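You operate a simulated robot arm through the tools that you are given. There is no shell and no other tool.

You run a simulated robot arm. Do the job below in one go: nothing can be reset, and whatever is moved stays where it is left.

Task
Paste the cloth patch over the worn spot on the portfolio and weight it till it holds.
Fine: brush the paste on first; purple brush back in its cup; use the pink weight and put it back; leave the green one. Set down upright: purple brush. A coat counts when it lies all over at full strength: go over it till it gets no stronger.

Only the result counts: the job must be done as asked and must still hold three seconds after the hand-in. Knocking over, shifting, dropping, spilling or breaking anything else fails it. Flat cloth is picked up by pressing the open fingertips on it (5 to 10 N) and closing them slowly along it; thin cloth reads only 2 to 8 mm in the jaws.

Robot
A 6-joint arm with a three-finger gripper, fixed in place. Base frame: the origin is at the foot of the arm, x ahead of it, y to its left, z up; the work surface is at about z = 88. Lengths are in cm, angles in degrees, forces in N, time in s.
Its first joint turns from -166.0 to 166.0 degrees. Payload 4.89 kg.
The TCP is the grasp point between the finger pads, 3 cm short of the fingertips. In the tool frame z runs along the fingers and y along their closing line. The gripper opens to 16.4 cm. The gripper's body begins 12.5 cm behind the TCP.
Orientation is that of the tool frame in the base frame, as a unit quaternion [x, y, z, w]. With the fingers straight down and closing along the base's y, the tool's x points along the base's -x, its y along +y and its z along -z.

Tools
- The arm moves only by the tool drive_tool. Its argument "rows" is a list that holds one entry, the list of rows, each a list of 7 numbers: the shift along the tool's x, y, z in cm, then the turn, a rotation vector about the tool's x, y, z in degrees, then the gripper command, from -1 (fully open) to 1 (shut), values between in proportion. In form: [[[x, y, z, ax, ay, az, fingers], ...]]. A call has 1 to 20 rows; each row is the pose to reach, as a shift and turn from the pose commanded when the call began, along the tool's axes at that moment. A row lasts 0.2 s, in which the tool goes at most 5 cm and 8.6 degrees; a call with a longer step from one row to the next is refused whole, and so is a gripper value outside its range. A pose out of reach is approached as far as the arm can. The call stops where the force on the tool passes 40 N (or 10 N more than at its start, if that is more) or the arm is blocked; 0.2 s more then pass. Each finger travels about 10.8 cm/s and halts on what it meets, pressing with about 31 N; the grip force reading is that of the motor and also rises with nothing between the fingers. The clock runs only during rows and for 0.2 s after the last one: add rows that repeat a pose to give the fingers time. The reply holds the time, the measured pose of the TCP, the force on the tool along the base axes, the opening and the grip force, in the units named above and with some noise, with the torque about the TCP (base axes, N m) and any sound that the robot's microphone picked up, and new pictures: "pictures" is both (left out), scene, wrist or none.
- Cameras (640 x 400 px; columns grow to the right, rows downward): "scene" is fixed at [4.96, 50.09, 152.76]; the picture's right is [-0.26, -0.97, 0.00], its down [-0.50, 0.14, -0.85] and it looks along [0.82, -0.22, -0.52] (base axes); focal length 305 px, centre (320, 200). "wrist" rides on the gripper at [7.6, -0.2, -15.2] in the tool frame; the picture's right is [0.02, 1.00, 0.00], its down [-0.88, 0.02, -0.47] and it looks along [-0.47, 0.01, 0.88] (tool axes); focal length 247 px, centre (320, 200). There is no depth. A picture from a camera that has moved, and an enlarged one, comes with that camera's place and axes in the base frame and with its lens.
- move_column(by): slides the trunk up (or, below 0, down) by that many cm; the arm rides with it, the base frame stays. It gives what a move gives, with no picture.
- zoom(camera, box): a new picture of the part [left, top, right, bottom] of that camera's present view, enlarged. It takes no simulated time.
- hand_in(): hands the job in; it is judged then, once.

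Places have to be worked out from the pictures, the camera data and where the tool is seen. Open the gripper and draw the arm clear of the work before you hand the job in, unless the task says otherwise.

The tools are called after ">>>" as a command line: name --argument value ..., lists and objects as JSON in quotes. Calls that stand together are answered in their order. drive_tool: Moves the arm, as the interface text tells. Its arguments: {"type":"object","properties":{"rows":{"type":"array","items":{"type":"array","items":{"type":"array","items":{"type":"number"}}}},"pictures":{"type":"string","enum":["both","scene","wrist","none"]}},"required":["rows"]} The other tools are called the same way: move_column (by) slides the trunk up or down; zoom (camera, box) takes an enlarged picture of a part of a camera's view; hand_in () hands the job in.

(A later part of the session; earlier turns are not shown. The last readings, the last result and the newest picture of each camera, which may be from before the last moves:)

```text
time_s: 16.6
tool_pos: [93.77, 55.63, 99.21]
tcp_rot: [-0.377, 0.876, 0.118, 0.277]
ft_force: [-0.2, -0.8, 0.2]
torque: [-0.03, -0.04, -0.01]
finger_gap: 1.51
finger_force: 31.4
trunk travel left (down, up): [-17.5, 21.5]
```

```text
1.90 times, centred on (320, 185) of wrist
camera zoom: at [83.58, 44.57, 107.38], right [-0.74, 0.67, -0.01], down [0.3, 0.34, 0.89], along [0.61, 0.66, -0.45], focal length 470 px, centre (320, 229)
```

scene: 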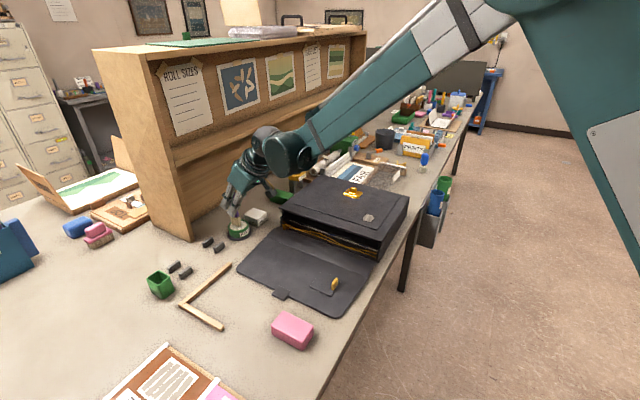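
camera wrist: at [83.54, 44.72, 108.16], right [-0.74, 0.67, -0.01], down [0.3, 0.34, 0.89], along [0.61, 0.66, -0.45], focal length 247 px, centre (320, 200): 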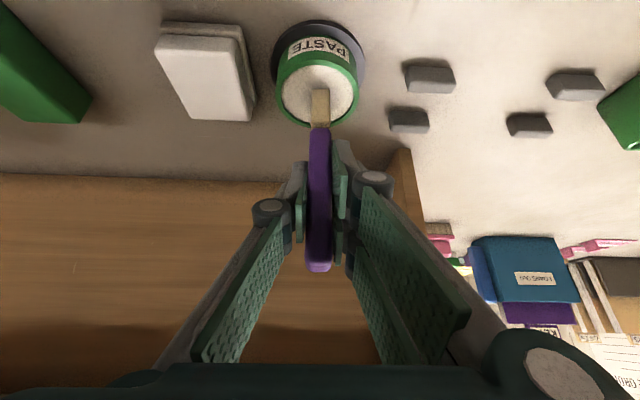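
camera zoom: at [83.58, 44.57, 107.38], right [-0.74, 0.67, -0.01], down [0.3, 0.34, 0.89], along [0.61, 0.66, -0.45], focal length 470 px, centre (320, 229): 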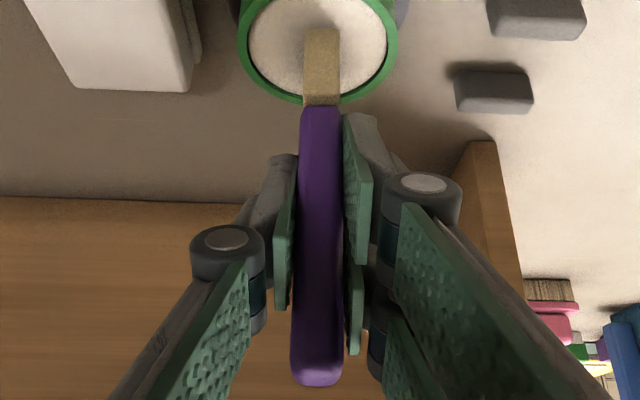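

The tip is now just at the paste surface, about 8.7 cm below the TCP. I press very lightly and swirl a little within the pot to load the bristles.

>>> drive_tool --rows '[[[0.1, 0, 0.14, 0, 0, 0, 1], [0.17, 0, 0.25, 0, 0, 0, 1], [0.17, 0.4, 0.25, 0, 0, 0, 1], [0.17, 0.8, 0.25, 0, 0, 0, 1], [0.17, 0.4, 0.25, 0, 0, 0, 1], [0.17, 0, 0.25, 0, 0, 0, 1], [0.17, -0.4, 0.25, 0, 0, 0, 1], [0.17, -0.8, 0.25, 0, 0, 0, 1], [0.17, -0.4, 0.25, 0, 0, 0, 1], [0.17, 0, 0.25, 0, 0, 0, 1]]]' --pictures "none"

>>> zoom --camera "wrist" --box '[260, 0, 380, 135]'

>>> zoom --camera "scene" --box '[200, 190, 280, 250]'

```text
time_s: 18.8
tool_pos: [93.73, 55.49, 98.86]
tcp_rot: [-0.378, 0.876, 0.119, 0.275]
ft_force: [3.5, -3.2, 12.6]
torque: [-0.19, -0.27, -0.03]
finger_gap: 1.51
finger_force: 30.9
trunk travel left (down, up): [-17.5, 21.5]
```

```text
2.96 times, centred on (320, 68) of wrist
camera zoom: at [83.55, 44.48, 107.09], right [-0.74, 0.67, -0.01], down [0.29, 0.34, 0.89], along [0.61, 0.66, -0.45], focal length 732 px, centre (320, 593)
```

zoom: 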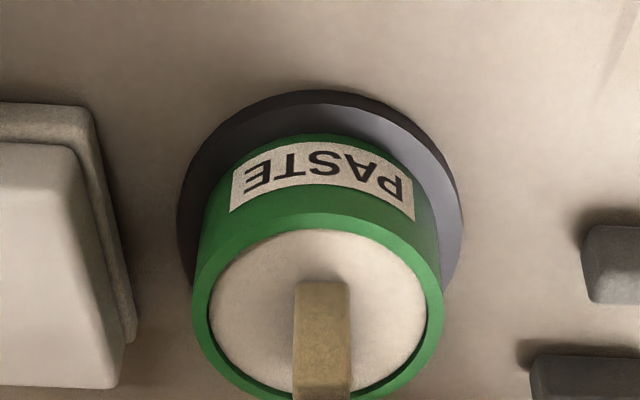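

```text
6.67 times, centred on (240, 220) of scene
camera zoom: at [4.96, 50.09, 152.76], right [-0.26, -0.97, 0.0], down [-0.5, 0.14, -0.85], along [0.82, -0.22, -0.52], focal length 2033 px, centre (853, 67)
```

zoom: 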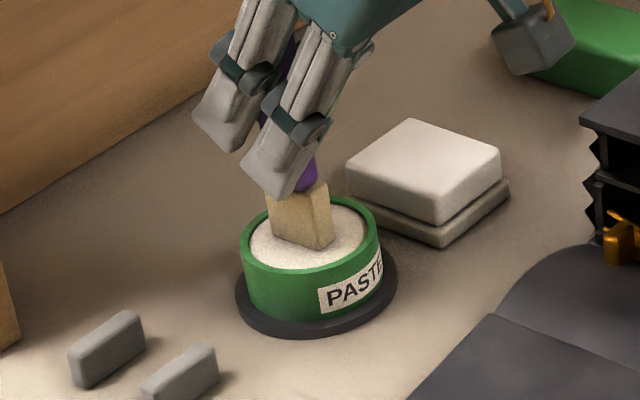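

The press was about 12 N and the pot hasn't moved. I lift straight up 14 cm and look at the bristles.

>>> drive_tool --rows '[[[-1.14, 0, -1.64, 0, 0, 0, 1], [-2.86, 0, -4.1, 0, 0, 0, 1], [-4.57, 0, -6.56, 0, 0, 0, 1], [-6.29, 0, -9.03, 0, 0, 0, 1], [-8.3, 0, -11.9, 0, 0, 0, 1], [-8.3, 0, -11.9, 0, 0, 0, 1]]]'

>>> zoom --camera "wrist" --box '[260, 60, 380, 290]'

>>> zoom --camera "scene" --box '[190, 150, 290, 250]'

```text
time_s: 20.2
tool_pos: [93.5, 55.51, 113.14]
tcp_rot: [-0.378, 0.876, 0.119, 0.276]
ft_force: [-0.4, 1.1, -0.8]
torque: [0.0, -0.04, -0.03]
finger_gap: 1.49
finger_force: 31.4
trunk travel left (down, up): [-17.5, 21.5]
camera wrist: at [83.36, 44.46, 121.35], right [-0.74, 0.67, -0.01], down [0.29, 0.34, 0.89], along [0.61, 0.66, -0.45], focal length 247 px, centre (320, 200)
```

scene: 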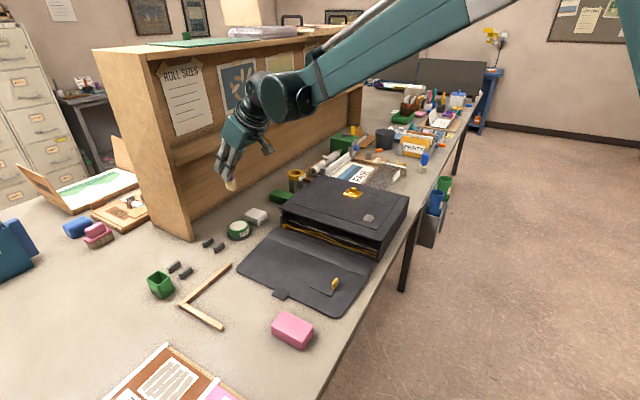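
wrist: 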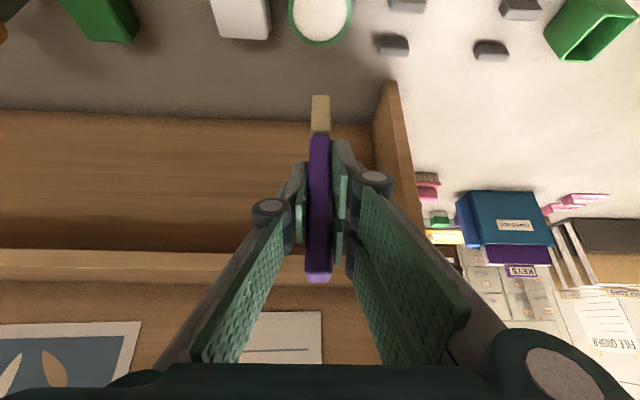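

```text
1.74 times, centred on (320, 175) of wrist
camera zoom: at [83.36, 44.46, 121.35], right [-0.74, 0.67, -0.01], down [0.29, 0.34, 0.89], along [0.61, 0.66, -0.45], focal length 430 px, centre (320, 244)
```

zoom: 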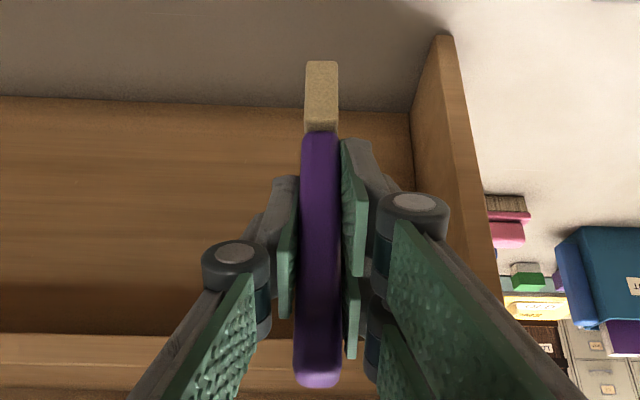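

```text
4.00 times, centred on (240, 200) of scene
camera zoom: at [4.96, 50.09, 152.76], right [-0.26, -0.97, 0.0], down [-0.5, 0.14, -0.85], along [0.82, -0.22, -0.52], focal length 1220 px, centre (640, 200)
```

zoom: 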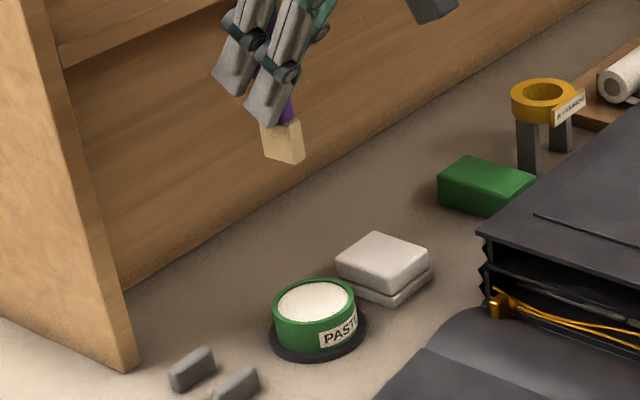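

The pot is unmoved and the brush is firm. I carry it over to hover above the worn spot, with the tip about 7 cm above the portfolio.

>>> drive_tool --rows '[[[3.31, -1.76, -2.31, 0, 0, 0, 1], [6.63, -3.52, -4.62, 0, 0, 0, 1], [9.94, -5.28, -6.93, 0, 0, 0, 1], [13.26, -7.04, -9.24, 0, 0, 0, 1], [16.57, -8.8, -11.55, 0, 0, 0, 1], [19.89, -10.56, -13.86, 0, 0, 0, 1], [23.2, -12.32, -16.17, 0, 0, 0, 1], [26.52, -14.08, -18.48, 0, 0, 0, 1], [29.83, -15.84, -20.79, 0, 0, 0, 1], [33.15, -17.6, -23.1, 0, 0, 0, 1], [33.15, -17.6, -23.1, 0, 0, 0, 1]]]'

>>> zoom --camera "wrist" --box '[240, 0, 400, 120]'

>>> zoom --camera "scene" --box '[320, 150, 420, 250]'

```text
time_s: 22.6
tool_pos: [78.51, 14.0, 113.52]
tcp_rot: [-0.378, 0.876, 0.119, 0.276]
ft_force: [0.3, -0.1, -0.9]
torque: [-0.01, -0.02, -0.03]
finger_gap: 1.5
finger_force: 30.9
trunk travel left (down, up): [-17.5, 21.5]
camera wrist: at [68.34, 2.97, 121.75], right [-0.74, 0.67, -0.01], down [0.29, 0.34, 0.89], along [0.61, 0.66, -0.45], focal length 247 px, centre (320, 200)
```

scene: 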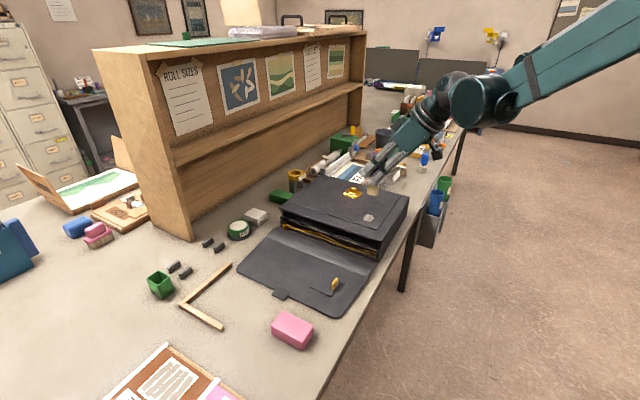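
wrist: 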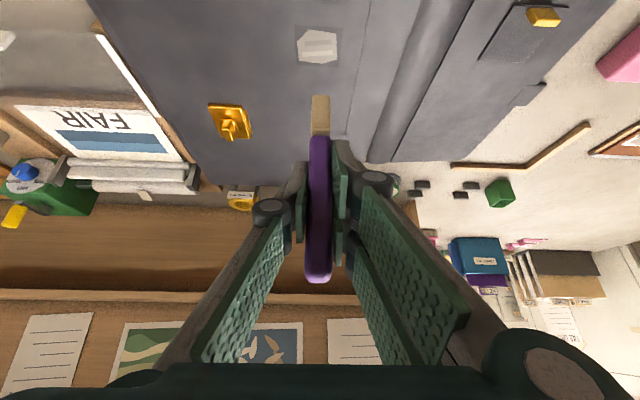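

```text
3.33 times, centred on (320, 60) of wrist
camera zoom: at [68.34, 2.97, 121.75], right [-0.74, 0.67, -0.01], down [0.29, 0.34, 0.89], along [0.61, 0.66, -0.45], focal length 823 px, centre (320, 667)
```

zoom: 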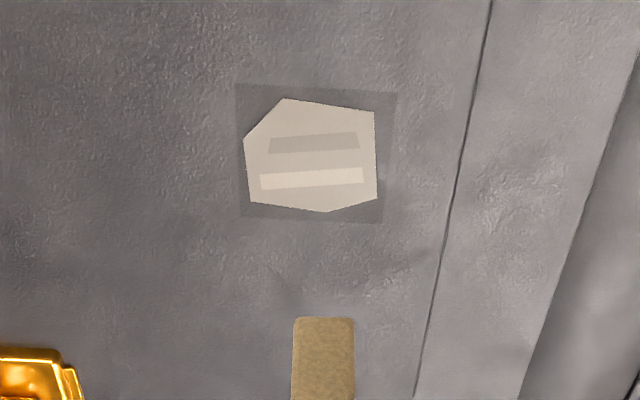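

```text
4.00 times, centred on (370, 200) of scene
camera zoom: at [4.96, 50.09, 152.76], right [-0.26, -0.97, 0.0], down [-0.5, 0.14, -0.85], along [0.82, -0.22, -0.52], focal length 1220 px, centre (120, 200)
```

zoom: 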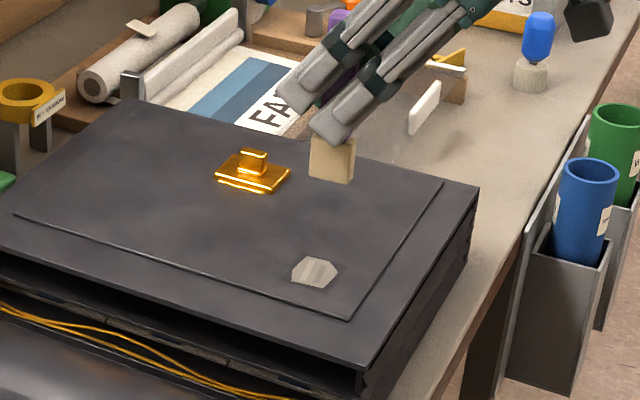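

The square's centre lies within 0.3 cm of the brush axis. The brush head looks about 1.4 cm wide by 3 cm deep, so two offset bands can cover the 4.2 cm square. I lower 6 cm with a small correction and look again.

>>> drive_tool --rows '[[[1.6, -0.1, 2.5, 0, 0, 0, 1], [2.7, -0.2, 4.2, 0, 0, 0, 1], [3.27, -0.2, 5.04, 0, 0, 0, 1], [3.27, -0.2, 5.04, 0, 0, 0, 1]]]'

>>> zoom --camera "wrist" --box '[250, 30, 390, 130]'

>>> zoom --camera "scene" --box '[330, 170, 410, 240]'

```text
time_s: 23.6
tool_pos: [79.04, 14.32, 107.37]
tcp_rot: [-0.378, 0.875, 0.119, 0.276]
ft_force: [0.2, 0.6, -0.3]
torque: [0.01, 0.03, -0.02]
finger_gap: 1.49
finger_force: 30.6
trunk travel left (down, up): [-17.5, 21.5]
camera wrist: at [68.88, 3.21, 115.52], right [-0.74, 0.67, -0.01], down [0.3, 0.34, 0.89], along [0.61, 0.66, -0.45], focal length 247 px, centre (320, 200)
```

scene: 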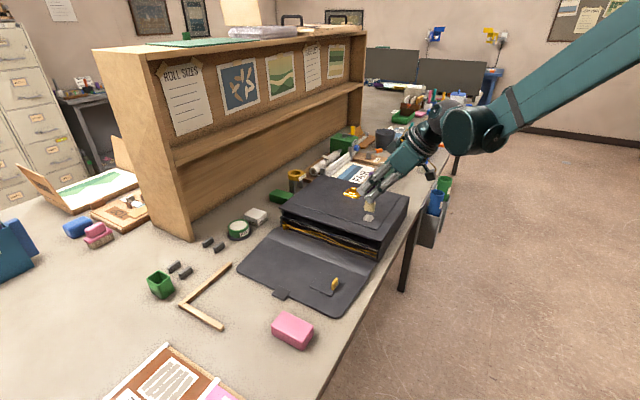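
wrist: 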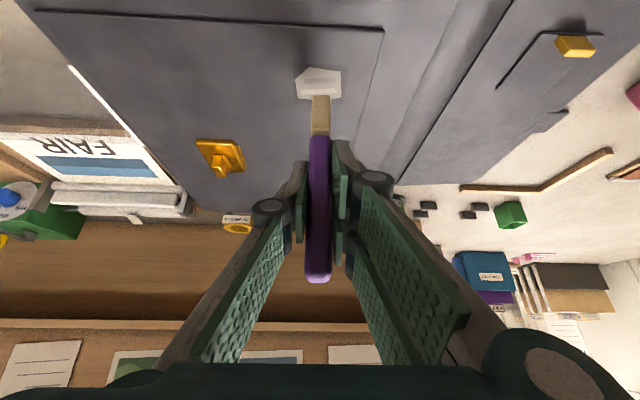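

```text
4.00 times, centred on (320, 80) of wrist
camera zoom: at [68.88, 3.21, 115.52], right [-0.74, 0.67, -0.01], down [0.3, 0.34, 0.89], along [0.61, 0.66, -0.45], focal length 988 px, centre (320, 680)
```

zoom: 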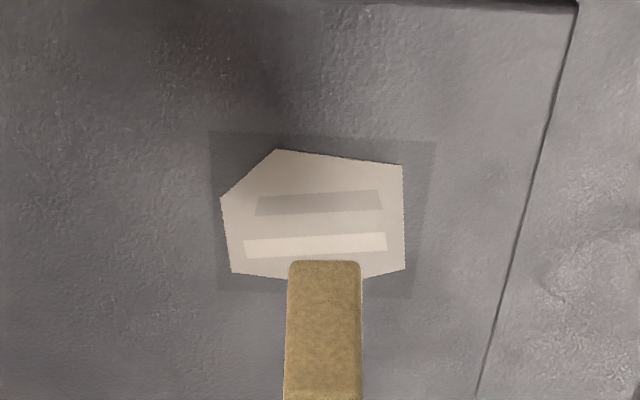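

```text
5.71 times, centred on (370, 205) of scene
camera zoom: at [4.96, 50.09, 152.76], right [-0.26, -0.97, 0.0], down [-0.5, 0.14, -0.85], along [0.82, -0.22, -0.52], focal length 1743 px, centre (34, 171)
```

zoom: 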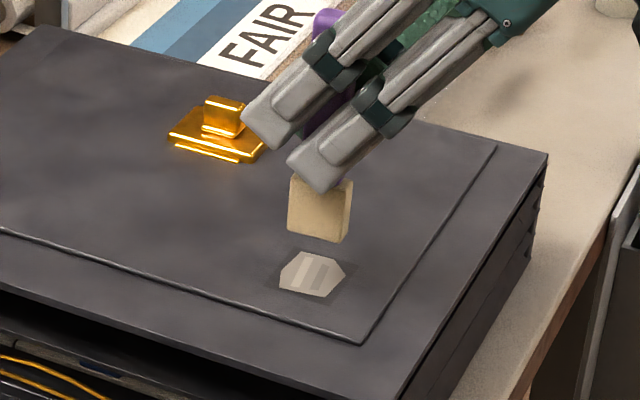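

The tip is about 2.5–3 cm above the surface and nearly centred on the square. I lower 2.2 cm more and compare edges directly.

>>> drive_tool --rows '[[[0.63, -0.1, 0.9, 0, 0, 0, 1], [1.0, -0.1, 1.44, 0, 0, 0, 1], [1.26, -0.1, 1.8, 0, 0, 0, 1], [1.26, -0.1, 1.8, 0, 0, 0, 1]]]' --pictures "none"

>>> zoom --camera "wrist" --box '[250, 30, 390, 130]'

>>> zoom --camera "scene" --box '[330, 170, 410, 240]'

```text
time_s: 24.6
tool_pos: [79.14, 14.19, 105.1]
tcp_rot: [-0.378, 0.875, 0.12, 0.276]
ft_force: [0.1, 0.4, -0.5]
torque: [-0.01, -0.01, -0.01]
finger_gap: 1.46
finger_force: 30.7
trunk travel left (down, up): [-17.5, 21.5]
```

```text
4.00 times, centred on (320, 80) of wrist
camera zoom: at [69.03, 3.13, 113.35], right [-0.74, 0.67, -0.01], down [0.3, 0.34, 0.89], along [0.61, 0.66, -0.45], focal length 988 px, centre (320, 680)
```

zoom: 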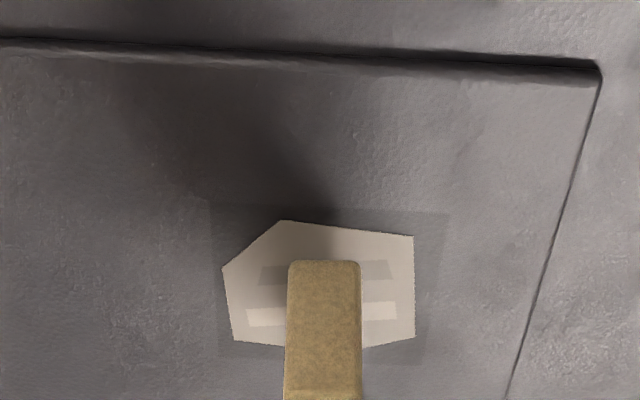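

```text
5.71 times, centred on (370, 205) of scene
camera zoom: at [4.96, 50.09, 152.76], right [-0.26, -0.97, 0.0], down [-0.5, 0.14, -0.85], along [0.82, -0.22, -0.52], focal length 1743 px, centre (34, 171)
```

zoom: 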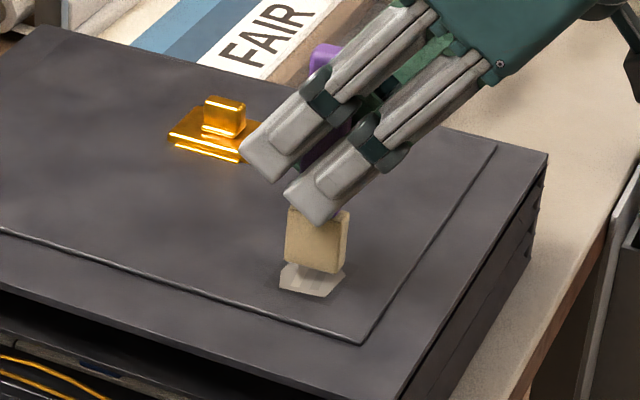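

Both views agree the brush is centred over the square, with about 1 cm left. I lower in 0.2 cm steps to find contact.

>>> drive_tool --rows '[[[0.11, 0, 0.16, 0, 0, 0, 1], [0.23, 0, 0.33, 0, 0, 0, 1], [0.34, 0, 0.49, 0, 0, 0, 1], [0.4, 0, 0.57, 0, 0, 0, 1], [0.4, 0, 0.57, 0, 0, 0, 1]]]' --pictures "none"

>>> zoom --camera "wrist" --box '[250, 30, 390, 130]'

>>> zoom --camera "scene" --box '[330, 170, 410, 240]'

```text
time_s: 25.8
tool_pos: [79.15, 14.29, 104.27]
tcp_rot: [-0.377, 0.876, 0.12, 0.277]
ft_force: [0.7, -0.3, -1.1]
torque: [-0.02, -0.01, 0.0]
finger_gap: 1.51
finger_force: 30.6
trunk travel left (down, up): [-17.5, 21.5]
```

```text
4.00 times, centred on (320, 80) of wrist
camera zoom: at [69.05, 3.19, 112.55], right [-0.74, 0.67, -0.01], down [0.29, 0.34, 0.89], along [0.61, 0.66, -0.45], focal length 988 px, centre (320, 680)
```

zoom: 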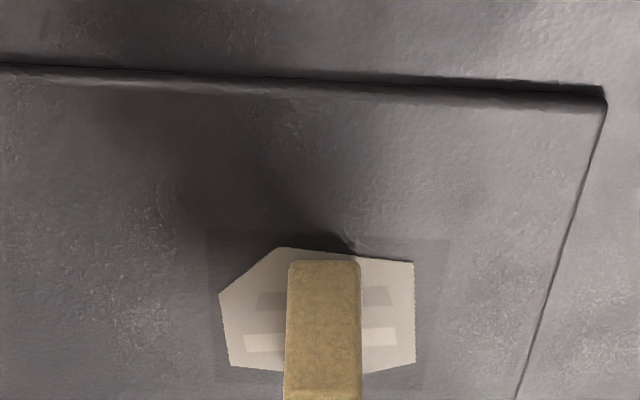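

```text
5.71 times, centred on (370, 205) of scene
camera zoom: at [4.96, 50.09, 152.76], right [-0.26, -0.97, 0.0], down [-0.5, 0.14, -0.85], along [0.82, -0.22, -0.52], focal length 1743 px, centre (34, 171)
```

zoom: 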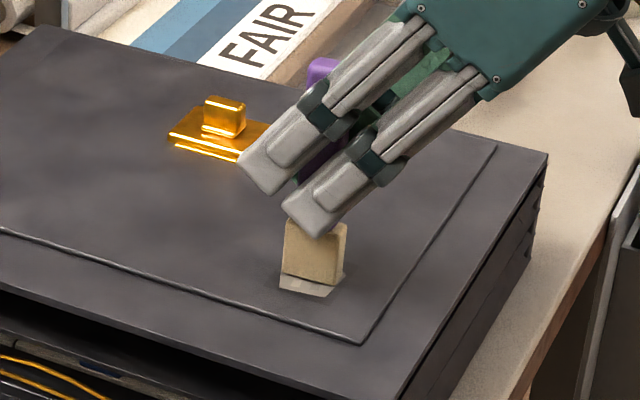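

>>> drive_tool --rows '[[[0.08, 0, 0.12, 0, 0, 0, 1], [0.17, 0, 0.25, 0, 0, 0, 1], [0.23, 0, 0.33, 0, 0, 0, 1], [0.23, 0, 0.33, 0, 0, 0, 1]]]' --pictures "none"

>>> zoom --camera "wrist" --box '[250, 30, 390, 130]'

>>> zoom --camera "scene" --box '[330, 170, 410, 240]'

```text
time_s: 26.8
tool_pos: [79.12, 14.08, 103.96]
tcp_rot: [-0.378, 0.875, 0.12, 0.277]
ft_force: [3.0, 5.8, 23.5]
torque: [0.35, -0.27, 0.01]
finger_gap: 1.51
finger_force: 30.8
trunk travel left (down, up): [-17.5, 21.5]
```

```text
4.00 times, centred on (320, 80) of wrist
camera zoom: at [69.07, 3.15, 112.22], right [-0.74, 0.67, -0.01], down [0.29, 0.34, 0.89], along [0.61, 0.66, -0.45], focal length 988 px, centre (320, 680)
```

zoom: 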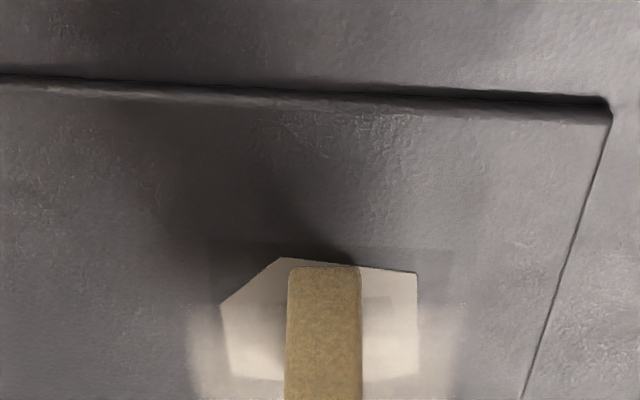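

```text
5.71 times, centred on (370, 205) of scene
camera zoom: at [4.96, 50.09, 152.76], right [-0.26, -0.97, 0.0], down [-0.5, 0.14, -0.85], along [0.82, -0.22, -0.52], focal length 1743 px, centre (34, 171)
```

zoom: 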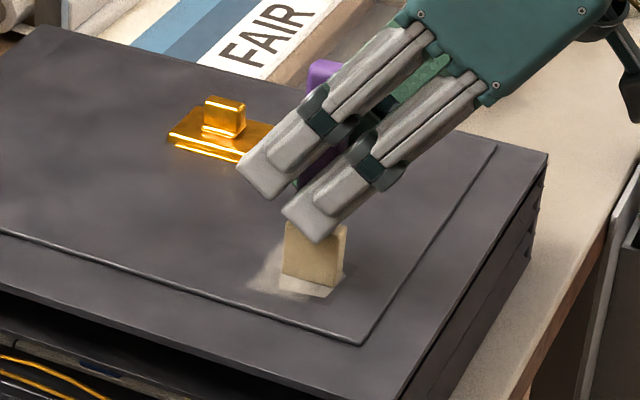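

Contact is made at 23 N and whitish paste is being deposited. I lift 3 cm to see the deposit's exact extent before stroking.

>>> drive_tool --rows '[[[-0.3, 0, -0.41, 0, 0, 0, 1], [-1.0, 0, -1.4, 0, 0, 0, 1], [-1.7, 0, -2.46, 0, 0, 0, 1], [-1.7, 0, -2.46, 0, 0, 0, 1]]]' --pictures "none"

>>> zoom --camera "wrist" --box '[250, 20, 390, 120]'

>>> zoom --camera "scene" --box '[330, 170, 410, 240]'

```text
time_s: 27.8
tool_pos: [79.13, 14.14, 106.85]
tcp_rot: [-0.378, 0.876, 0.119, 0.276]
ft_force: [-0.1, -0.4, -0.8]
torque: [0.01, 0.01, -0.03]
finger_gap: 1.5
finger_force: 30.8
trunk travel left (down, up): [-17.5, 21.5]
```

```text
4.00 times, centred on (320, 70) of wrist
camera zoom: at [68.94, 3.17, 115.09], right [-0.74, 0.67, -0.01], down [0.29, 0.34, 0.89], along [0.61, 0.66, -0.45], focal length 988 px, centre (320, 720)
```

zoom: 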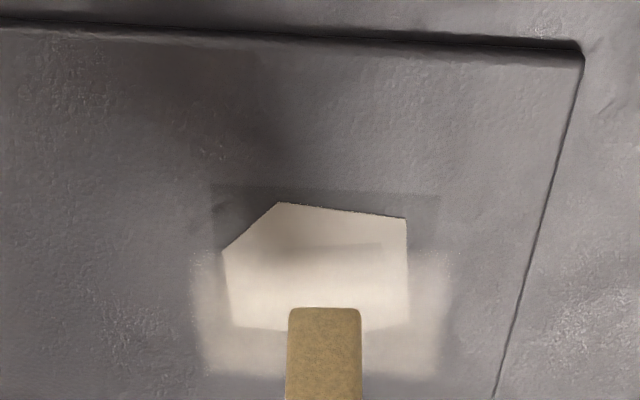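

```text
5.71 times, centred on (370, 205) of scene
camera zoom: at [4.96, 50.09, 152.76], right [-0.26, -0.97, 0.0], down [-0.5, 0.14, -0.85], along [0.82, -0.22, -0.52], focal length 1743 px, centre (34, 171)
```

zoom: 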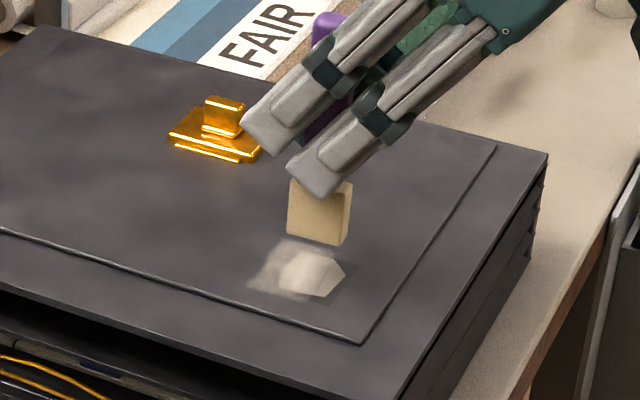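

The deposit is about 5 cm wide and 3.7 cm deep, but centred about 1.2 cm too far from the robot, so the square's near strip is uncoated. I go back down with lighter contact and stroke over a range shifted toward the robot.

>>> drive_tool --rows '[[[1.785, 0, 0.463, 0, 0, 0, 1], [2.357, 0, 1.283, 0, 0, 0, 1], [2.585, 0, 1.611, 0, 0, 0, 1], [2.995, 0, 1.325, 0, 0, 0, 1], [3.405, 0, 1.039, 0, 0, 0, 1], [3.405, -0.4, 1.039, 0, 0, 0, 1], [2.995, -0.4, 1.325, 0, 0, 0, 1], [2.585, -0.4, 1.611, 0, 0, 0, 1], [2.174, -0.4, 1.897, 0, 0, 0, 1], [1.764, -0.4, 2.183, 0, 0, 0, 1], [1.764, 0, 2.183, 0, 0, 0, 1], [1.764, 0.4, 2.183, 0, 0, 0, 1], [2.174, 0.4, 1.897, 0, 0, 0, 1], [2.585, 0.4, 1.611, 0, 0, 0, 1], [2.995, 0.4, 1.325, 0, 0, 0, 1], [3.405, 0.4, 1.039, 0, 0, 0, 1], [3.405, 0, 1.039, 0, 0, 0, 1], [2.995, 0, 1.325, 0, 0, 0, 1], [2.585, 0, 1.611, 0, 0, 0, 1]]]' --pictures "none"

>>> zoom --camera "wrist" --box '[250, 20, 390, 120]'

>>> zoom --camera "scene" --box '[330, 170, 410, 240]'

```text
time_s: 31.8
tool_pos: [78.36, 13.19, 104.21]
tcp_rot: [-0.377, 0.876, 0.12, 0.277]
ft_force: [-1.0, -0.4, -0.1]
torque: [0.02, 0.0, -0.01]
finger_gap: 1.51
finger_force: 30.7
trunk travel left (down, up): [-17.5, 21.5]
```

```text
4.00 times, centred on (320, 70) of wrist
camera zoom: at [68.18, 2.26, 112.4], right [-0.74, 0.67, -0.01], down [0.29, 0.34, 0.89], along [0.61, 0.66, -0.45], focal length 988 px, centre (320, 720)
```

zoom: 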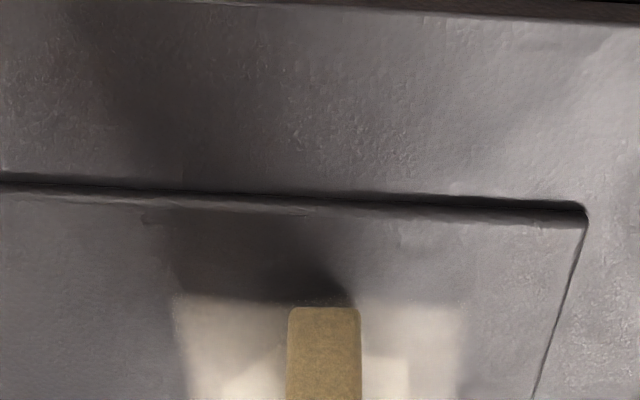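

```text
5.71 times, centred on (370, 205) of scene
camera zoom: at [4.96, 50.09, 152.76], right [-0.26, -0.97, 0.0], down [-0.5, 0.14, -0.85], along [0.82, -0.22, -0.52], focal length 1743 px, centre (34, 171)
```

zoom: 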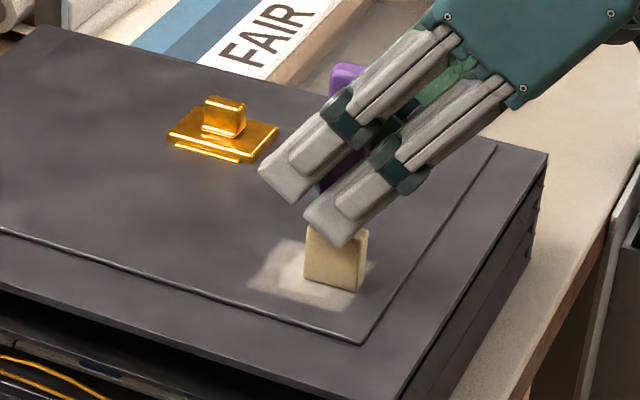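

Coat now extends to the near strip even at very light contact. I lift 4 cm and inspect it.

>>> drive_tool --rows '[[[-0.57, 0, -0.82, 0, 0, 0, 1], [-1.43, 0, -2.05, 0, 0, 0, 1], [-2.29, 0, -3.28, 0, 0, 0, 1], [-2.29, 0, -3.28, 0, 0, 0, 1]]]' --pictures "none"

>>> zoom --camera "wrist" --box '[250, 0, 390, 110]'

>>> zoom --camera "scene" --box '[330, 170, 410, 240]'

```text
time_s: 32.8
tool_pos: [78.27, 13.27, 108.01]
tcp_rot: [-0.378, 0.876, 0.119, 0.276]
ft_force: [-0.9, -0.4, -0.5]
torque: [0.02, -0.05, -0.04]
finger_gap: 1.52
finger_force: 31.1
trunk travel left (down, up): [-17.5, 21.5]
```

```text
3.64 times, centred on (320, 55) of wrist
camera zoom: at [68.16, 2.27, 116.28], right [-0.74, 0.67, -0.01], down [0.29, 0.34, 0.89], along [0.61, 0.66, -0.45], focal length 898 px, centre (320, 727)
```

zoom: 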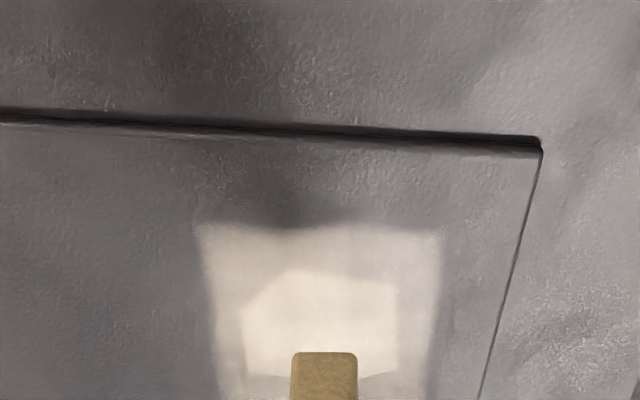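

```text
5.71 times, centred on (370, 205) of scene
camera zoom: at [4.96, 50.09, 152.76], right [-0.26, -0.97, 0.0], down [-0.5, 0.14, -0.85], along [0.82, -0.22, -0.52], focal length 1743 px, centre (34, 171)
```

zoom: 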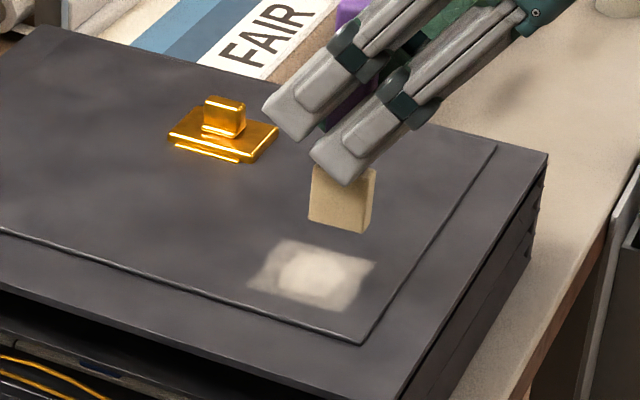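

The coat now covers the whole square but looks thinner at its margins. I go over it again with slightly firmer contact.

>>> drive_tool --rows '[[[1.143, 0, 1.641, 0, 0, 0, 1], [2.23, 0, 3.2, 0, 0, 0, 1], [2.401, 0, 3.446, 0, 0, 0, 1], [2.811, 0, 3.16, 0, 0, 0, 1], [3.222, 0, 2.874, 0, 0, 0, 1], [3.222, -0.5, 2.874, 0, 0, 0, 1], [2.811, -0.5, 3.16, 0, 0, 0, 1], [2.401, -0.5, 3.446, 0, 0, 0, 1], [1.991, -0.5, 3.732, 0, 0, 0, 1], [1.581, -0.5, 4.018, 0, 0, 0, 1], [1.581, 0, 4.018, 0, 0, 0, 1], [1.581, 0.5, 4.018, 0, 0, 0, 1], [1.991, 0.5, 3.732, 0, 0, 0, 1], [2.401, 0.5, 3.446, 0, 0, 0, 1], [2.811, 0.5, 3.16, 0, 0, 0, 1], [3.222, 0.5, 2.874, 0, 0, 0, 1], [3.222, 0, 2.874, 0, 0, 0, 1], [2.811, 0, 3.16, 0, 0, 0, 1], [2.401, 0, 3.446, 0, 0, 0, 1]]]' --pictures "none"

>>> zoom --camera "scene" --box '[330, 170, 410, 240]'

```text
time_s: 36.8
tool_pos: [78.37, 13.18, 104.07]
tcp_rot: [-0.379, 0.875, 0.12, 0.277]
ft_force: [-2.2, -2.8, 10.3]
torque: [-0.17, 0.13, -0.02]
finger_gap: 1.49
finger_force: 30.7
trunk travel left (down, up): [-17.5, 21.5]
```

```text
5.71 times, centred on (370, 205) of scene
camera zoom: at [4.96, 50.09, 152.76], right [-0.26, -0.97, 0.0], down [-0.5, 0.14, -0.85], along [0.82, -0.22, -0.52], focal length 1743 px, centre (34, 171)
```

zoom: 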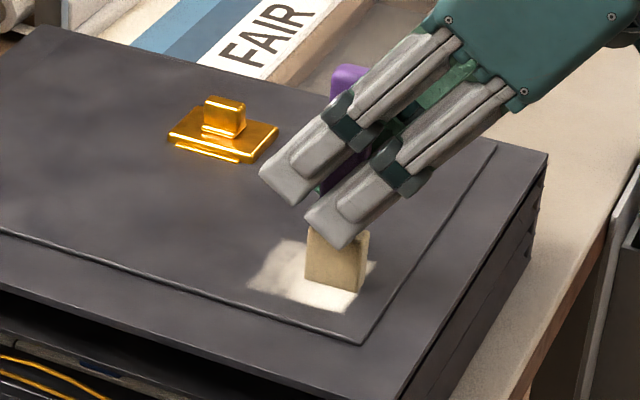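

The coat is clearly whiter at 10 N contact. I do another full pass at the same pressure, then lift.

>>> drive_tool --rows '[[[0.41, 0, -0.286, 0, 0, 0, 1], [0.86, 0, -0.6, 0, 0, 0, 1], [0.86, -0.6, -0.6, 0, 0, 0, 1], [0.41, -0.6, -0.286, 0, 0, 0, 1], [0, -0.6, 0, 0, 0, 0, 1], [-0.41, -0.6, 0.286, 0, 0, 0, 1], [-0.86, -0.6, 0.6, 0, 0, 0, 1], [-0.86, 0, 0.6, 0, 0, 0, 1], [-0.86, 0.6, 0.6, 0, 0, 0, 1], [-0.41, 0.6, 0.286, 0, 0, 0, 1], [0, 0.6, 0, 0, 0, 0, 1], [0.41, 0.6, -0.286, 0, 0, 0, 1], [0.86, 0.6, -0.6, 0, 0, 0, 1], [0.86, 0, -0.6, 0, 0, 0, 1], [0.41, 0, -0.286, 0, 0, 0, 1], [0, 0, 0, 0, 0, 0, 1], [-0.57, 0, -0.82, 0, 0, 0, 1], [-1.43, 0, -2.05, 0, 0, 0, 1], [-2.29, 0, -3.28, 0, 0, 0, 1], [-2.29, 0, -3.28, 0, 0, 0, 1]]]' --pictures "none"

>>> zoom --camera "scene" --box '[330, 170, 410, 240]'

>>> zoom --camera "wrist" --box '[250, 0, 390, 110]'

```text
time_s: 41.0
tool_pos: [78.27, 13.11, 107.99]
tcp_rot: [-0.379, 0.875, 0.12, 0.276]
ft_force: [0.0, 0.8, -0.6]
torque: [0.0, -0.01, -0.03]
finger_gap: 1.53
finger_force: 31.0
trunk travel left (down, up): [-17.5, 21.5]
```

```text
5.71 times, centred on (370, 205) of scene
camera zoom: at [4.96, 50.09, 152.76], right [-0.26, -0.97, 0.0], down [-0.5, 0.14, -0.85], along [0.82, -0.22, -0.52], focal length 1743 px, centre (34, 171)
```

zoom: 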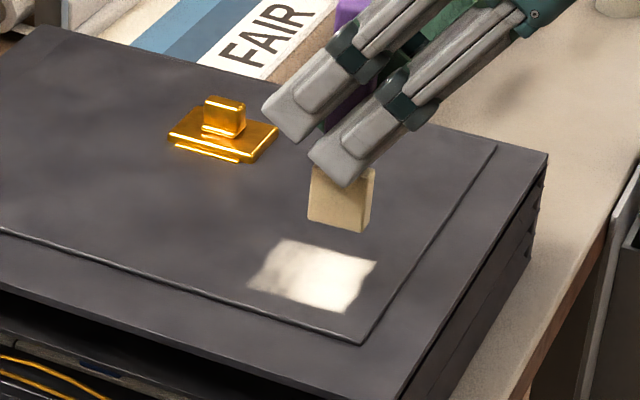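

```text
3.64 times, centred on (320, 55) of wrist
camera zoom: at [68.2, 2.3, 116.2], right [-0.74, 0.67, -0.01], down [0.29, 0.34, 0.89], along [0.61, 0.66, -0.45], focal length 898 px, centre (320, 727)
```

zoom: 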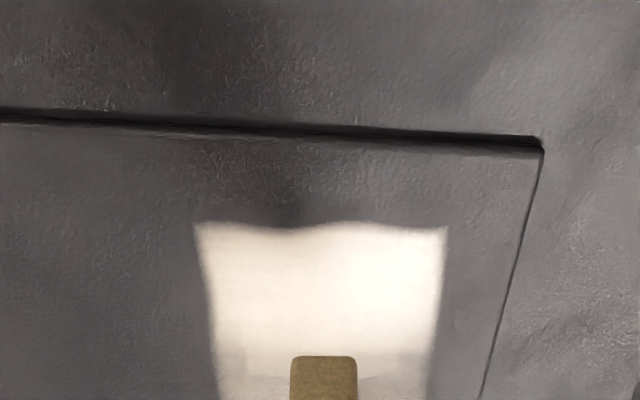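

The near part is now strong white, while the far side of the patch area is dimmer. I make a pass shifted 0.5–2 cm outward, then lift and look.

>>> drive_tool --rows '[[[0.323, 0, 2.213, 0, 0, 0, 1], [1.41, 0, 3.772, 0, 0, 0, 1], [1.581, 0, 4.018, 0, 0, 0, 1], [1.17, 0, 4.304, 0, 0, 0, 1], [0.76, 0, 4.589, 0, 0, 0, 1], [0.76, -0.6, 4.589, 0, 0, 0, 1], [1.17, -0.6, 4.304, 0, 0, 0, 1], [1.581, -0.6, 4.018, 0, 0, 0, 1], [1.991, -0.6, 3.732, 0, 0, 0, 1], [1.991, 0, 3.732, 0, 0, 0, 1], [1.991, 0.6, 3.732, 0, 0, 0, 1], [1.581, 0.6, 4.018, 0, 0, 0, 1], [1.17, 0.6, 4.304, 0, 0, 0, 1], [0.76, 0.6, 4.589, 0, 0, 0, 1], [0.76, 0, 4.589, 0, 0, 0, 1], [1.17, 0, 4.304, 0, 0, 0, 1], [1.581, 0, 4.018, 0, 0, 0, 1], [1.01, 0, 3.198, 0, 0, 0, 1], [-0.134, 0, 1.557, 0, 0, 0, 1], [-0.82, 0, 0.572, 0, 0, 0, 1]]]' --pictures "none"

>>> zoom --camera "scene" --box '[330, 170, 410, 240]'

>>> zoom --camera "wrist" --box '[250, 0, 390, 110]'

```text
time_s: 45.2
tool_pos: [78.91, 14.11, 107.8]
tcp_rot: [-0.377, 0.876, 0.119, 0.276]
ft_force: [-0.3, -0.1, -0.2]
torque: [0.03, 0.04, 0.02]
finger_gap: 1.49
finger_force: 30.9
trunk travel left (down, up): [-17.5, 21.5]
```

```text
5.71 times, centred on (370, 205) of scene
camera zoom: at [4.96, 50.09, 152.76], right [-0.26, -0.97, 0.0], down [-0.5, 0.14, -0.85], along [0.82, -0.22, -0.52], focal length 1743 px, centre (34, 171)
```

zoom: 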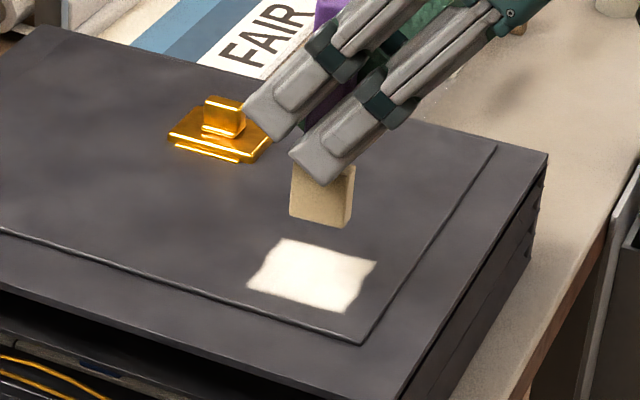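

```text
3.64 times, centred on (320, 55) of wrist
camera zoom: at [68.84, 3.14, 116.05], right [-0.74, 0.67, -0.01], down [0.3, 0.34, 0.89], along [0.61, 0.66, -0.45], focal length 898 px, centre (320, 727)
```

zoom: 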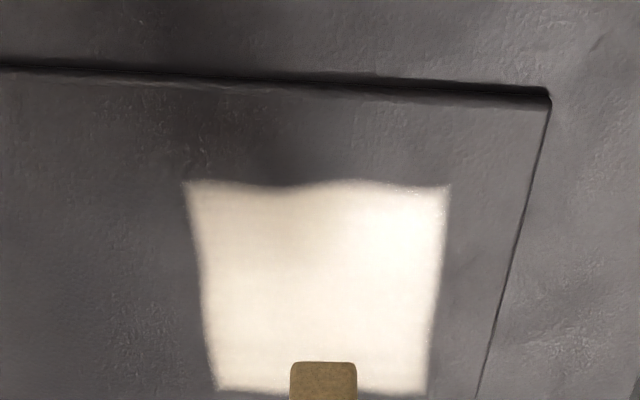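

The coat now looks solid over the whole field. I make one more complete pass to be sure it is at full strength everywhere.

>>> drive_tool --rows '[[[1.553, 0, 1.355, 0, 0, 0, 1], [2.64, 0, 2.914, 0, 0, 0, 1], [2.811, 0, 3.16, 0, 0, 0, 1], [3.468, 0, 2.703, 0, 0, 0, 1], [4.124, 0, 2.245, 0, 0, 0, 1], [4.124, -0.6, 2.245, 0, 0, 0, 1], [3.468, -0.6, 2.703, 0, 0, 0, 1], [2.811, -0.6, 3.16, 0, 0, 0, 1], [2.155, -0.6, 3.618, 0, 0, 0, 1], [1.663, -0.6, 3.961, 0, 0, 0, 1], [1.663, 0, 3.961, 0, 0, 0, 1], [1.663, 0.6, 3.961, 0, 0, 0, 1], [2.155, 0.6, 3.618, 0, 0, 0, 1], [2.811, 0.6, 3.16, 0, 0, 0, 1], [3.468, 0.6, 2.703, 0, 0, 0, 1], [4.124, 0.6, 2.245, 0, 0, 0, 1], [4.124, 0, 2.245, 0, 0, 0, 1], [3.468, 0, 2.703, 0, 0, 0, 1], [2.811, 0, 3.16, 0, 0, 0, 1], [2.24, 0, 2.34, 0, 0, 0, 1]]]' --pictures "none"

>>> drive_tool --rows '[[[-1.5, 0, -2.2, 0, 0, 0, 1], [-3.2, 0, -4.6, 0, 0, 0, 1], [-5.0, 0, -7.2, 0, 0, 0, 1], [-5.0, 0, -7.2, 0, 0, 0, 1]]]'

>>> zoom --camera "scene" --box '[330, 170, 410, 240]'

>>> zoom --camera "wrist" --box '[250, 0, 390, 110]'

```text
time_s: 49.4
tool_pos: [78.62, 13.55, 104.5]
tcp_rot: [-0.378, 0.876, 0.119, 0.276]
ft_force: [1.4, 0.6, -1.7]
torque: [0.06, 0.12, 0.06]
finger_gap: 1.48
finger_force: 30.7
trunk travel left (down, up): [-17.5, 21.5]
```

```text
time_s: 50.4
tool_pos: [78.38, 13.4, 113.53]
tcp_rot: [-0.378, 0.876, 0.119, 0.276]
ft_force: [-0.2, 0.0, 0.0]
torque: [-0.01, -0.01, -0.01]
finger_gap: 1.51
finger_force: 30.7
trunk travel left (down, up): [-17.5, 21.5]
camera wrist: at [68.28, 2.49, 121.66], right [-0.74, 0.67, -0.01], down [0.29, 0.34, 0.89], along [0.61, 0.66, -0.45], focal length 247 px, centre (320, 200)
```

scene: 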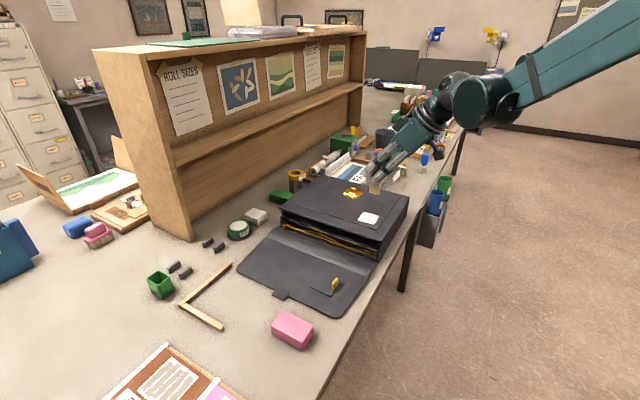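
wrist: 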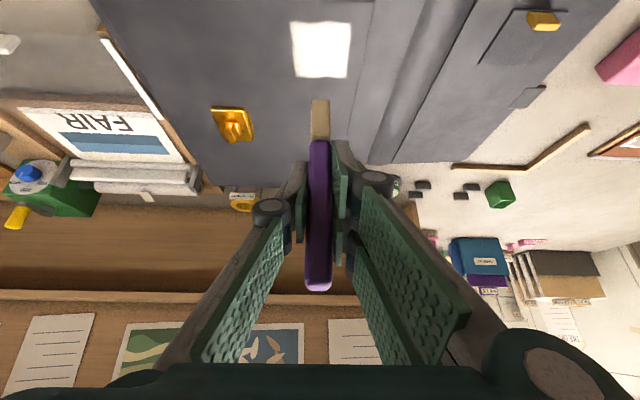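

```text
5.71 times, centred on (370, 205) of scene
camera zoom: at [4.96, 50.09, 152.76], right [-0.26, -0.97, 0.0], down [-0.5, 0.14, -0.85], along [0.82, -0.22, -0.52], focal length 1743 px, centre (34, 171)
```

zoom: 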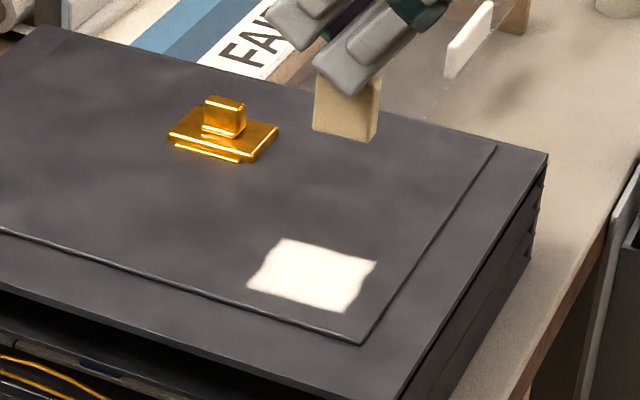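

```text
3.64 times, centred on (320, 55) of wrist
camera zoom: at [68.28, 2.49, 121.66], right [-0.74, 0.67, -0.01], down [0.29, 0.34, 0.89], along [0.61, 0.66, -0.45], focal length 898 px, centre (320, 727)
```

zoom: 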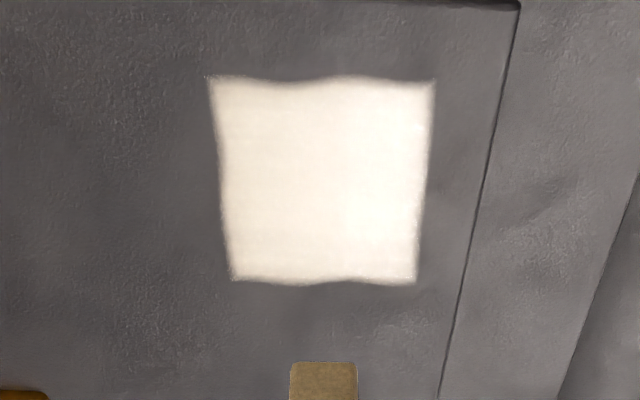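

The coat is uniform and solid all over the field (centre about (79.1, 14.0), roughly 5.5 cm square). I carry the brush back to a hover above its cup.

>>> drive_tool --rows '[[[-2.46, 3.4, 1.71, 0, 0, 0, 1], [-4.91, 6.79, 3.42, 0, 0, 0, 1], [-7.37, 10.19, 5.14, 0, 0, 0, 1], [-9.83, 13.59, 6.85, 0, 0, 0, 1], [-12.29, 16.98, 8.56, 0, 0, 0, 1], [-14.74, 20.38, 10.27, 0, 0, 0, 1], [-17.2, 23.78, 11.99, 0, 0, 0, 1], [-19.66, 27.17, 13.7, 0, 0, 0, 1], [-22.11, 30.57, 15.41, 0, 0, 0, 1], [-24.57, 33.96, 17.12, 0, 0, 0, 1], [-27.03, 37.36, 18.83, 0, 0, 0, 1], [-29.49, 40.76, 20.55, 0, 0, 0, 1], [-31.94, 44.15, 22.26, 0, 0, 0, 1], [-34.4, 47.55, 23.97, 0, 0, 0, 1], [-34.4, 47.55, 23.97, 0, 0, 0, 1], [-34.4, 47.55, 23.97, 0, 0, 0, 1]]]'

>>> zoom --camera "wrist" --box '[270, 0, 370, 140]'

>>> zoom --camera "scene" --box '[100, 200, 212, 310]'

```text
time_s: 53.8
tool_pos: [72.59, 76.72, 113.53]
tcp_rot: [-0.378, 0.876, 0.119, 0.276]
ft_force: [0.7, 0.9, -2.5]
torque: [-0.04, -0.02, -0.04]
finger_gap: 1.51
finger_force: 30.6
trunk travel left (down, up): [-17.5, 21.5]
camera wrist: at [62.48, 65.76, 121.67], right [-0.74, 0.67, -0.01], down [0.29, 0.34, 0.89], along [0.61, 0.66, -0.45], focal length 247 px, centre (320, 200)
```

scene: 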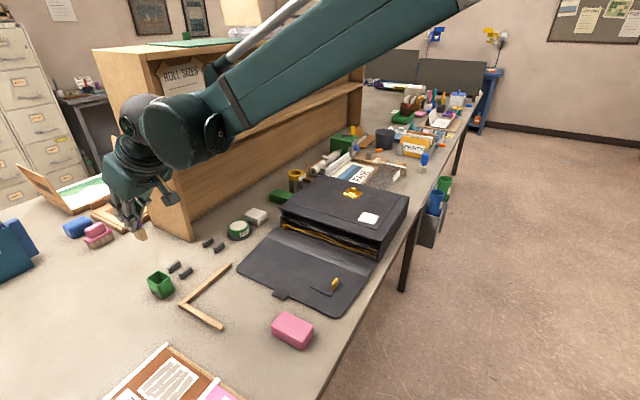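
wrist: 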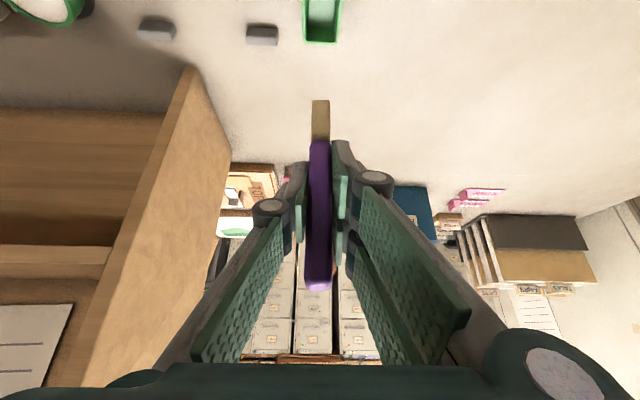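

```text
2.86 times, centred on (320, 70) of wrist
camera zoom: at [62.48, 65.76, 121.67], right [-0.74, 0.67, -0.01], down [0.29, 0.34, 0.89], along [0.61, 0.66, -0.45], focal length 706 px, centre (320, 571)
```

zoom: 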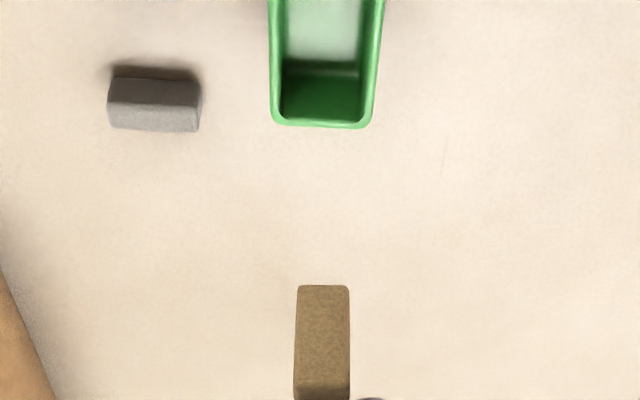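

```text
3.64 times, centred on (156, 255) of scene
camera zoom: at [4.96, 50.09, 152.76], right [-0.26, -0.97, 0.0], down [-0.5, 0.14, -0.85], along [0.82, -0.22, -0.52], focal length 1109 px, centre (916, 0)
```

zoom: 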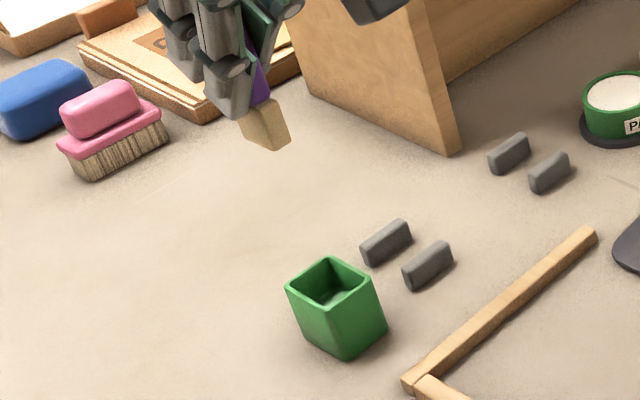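

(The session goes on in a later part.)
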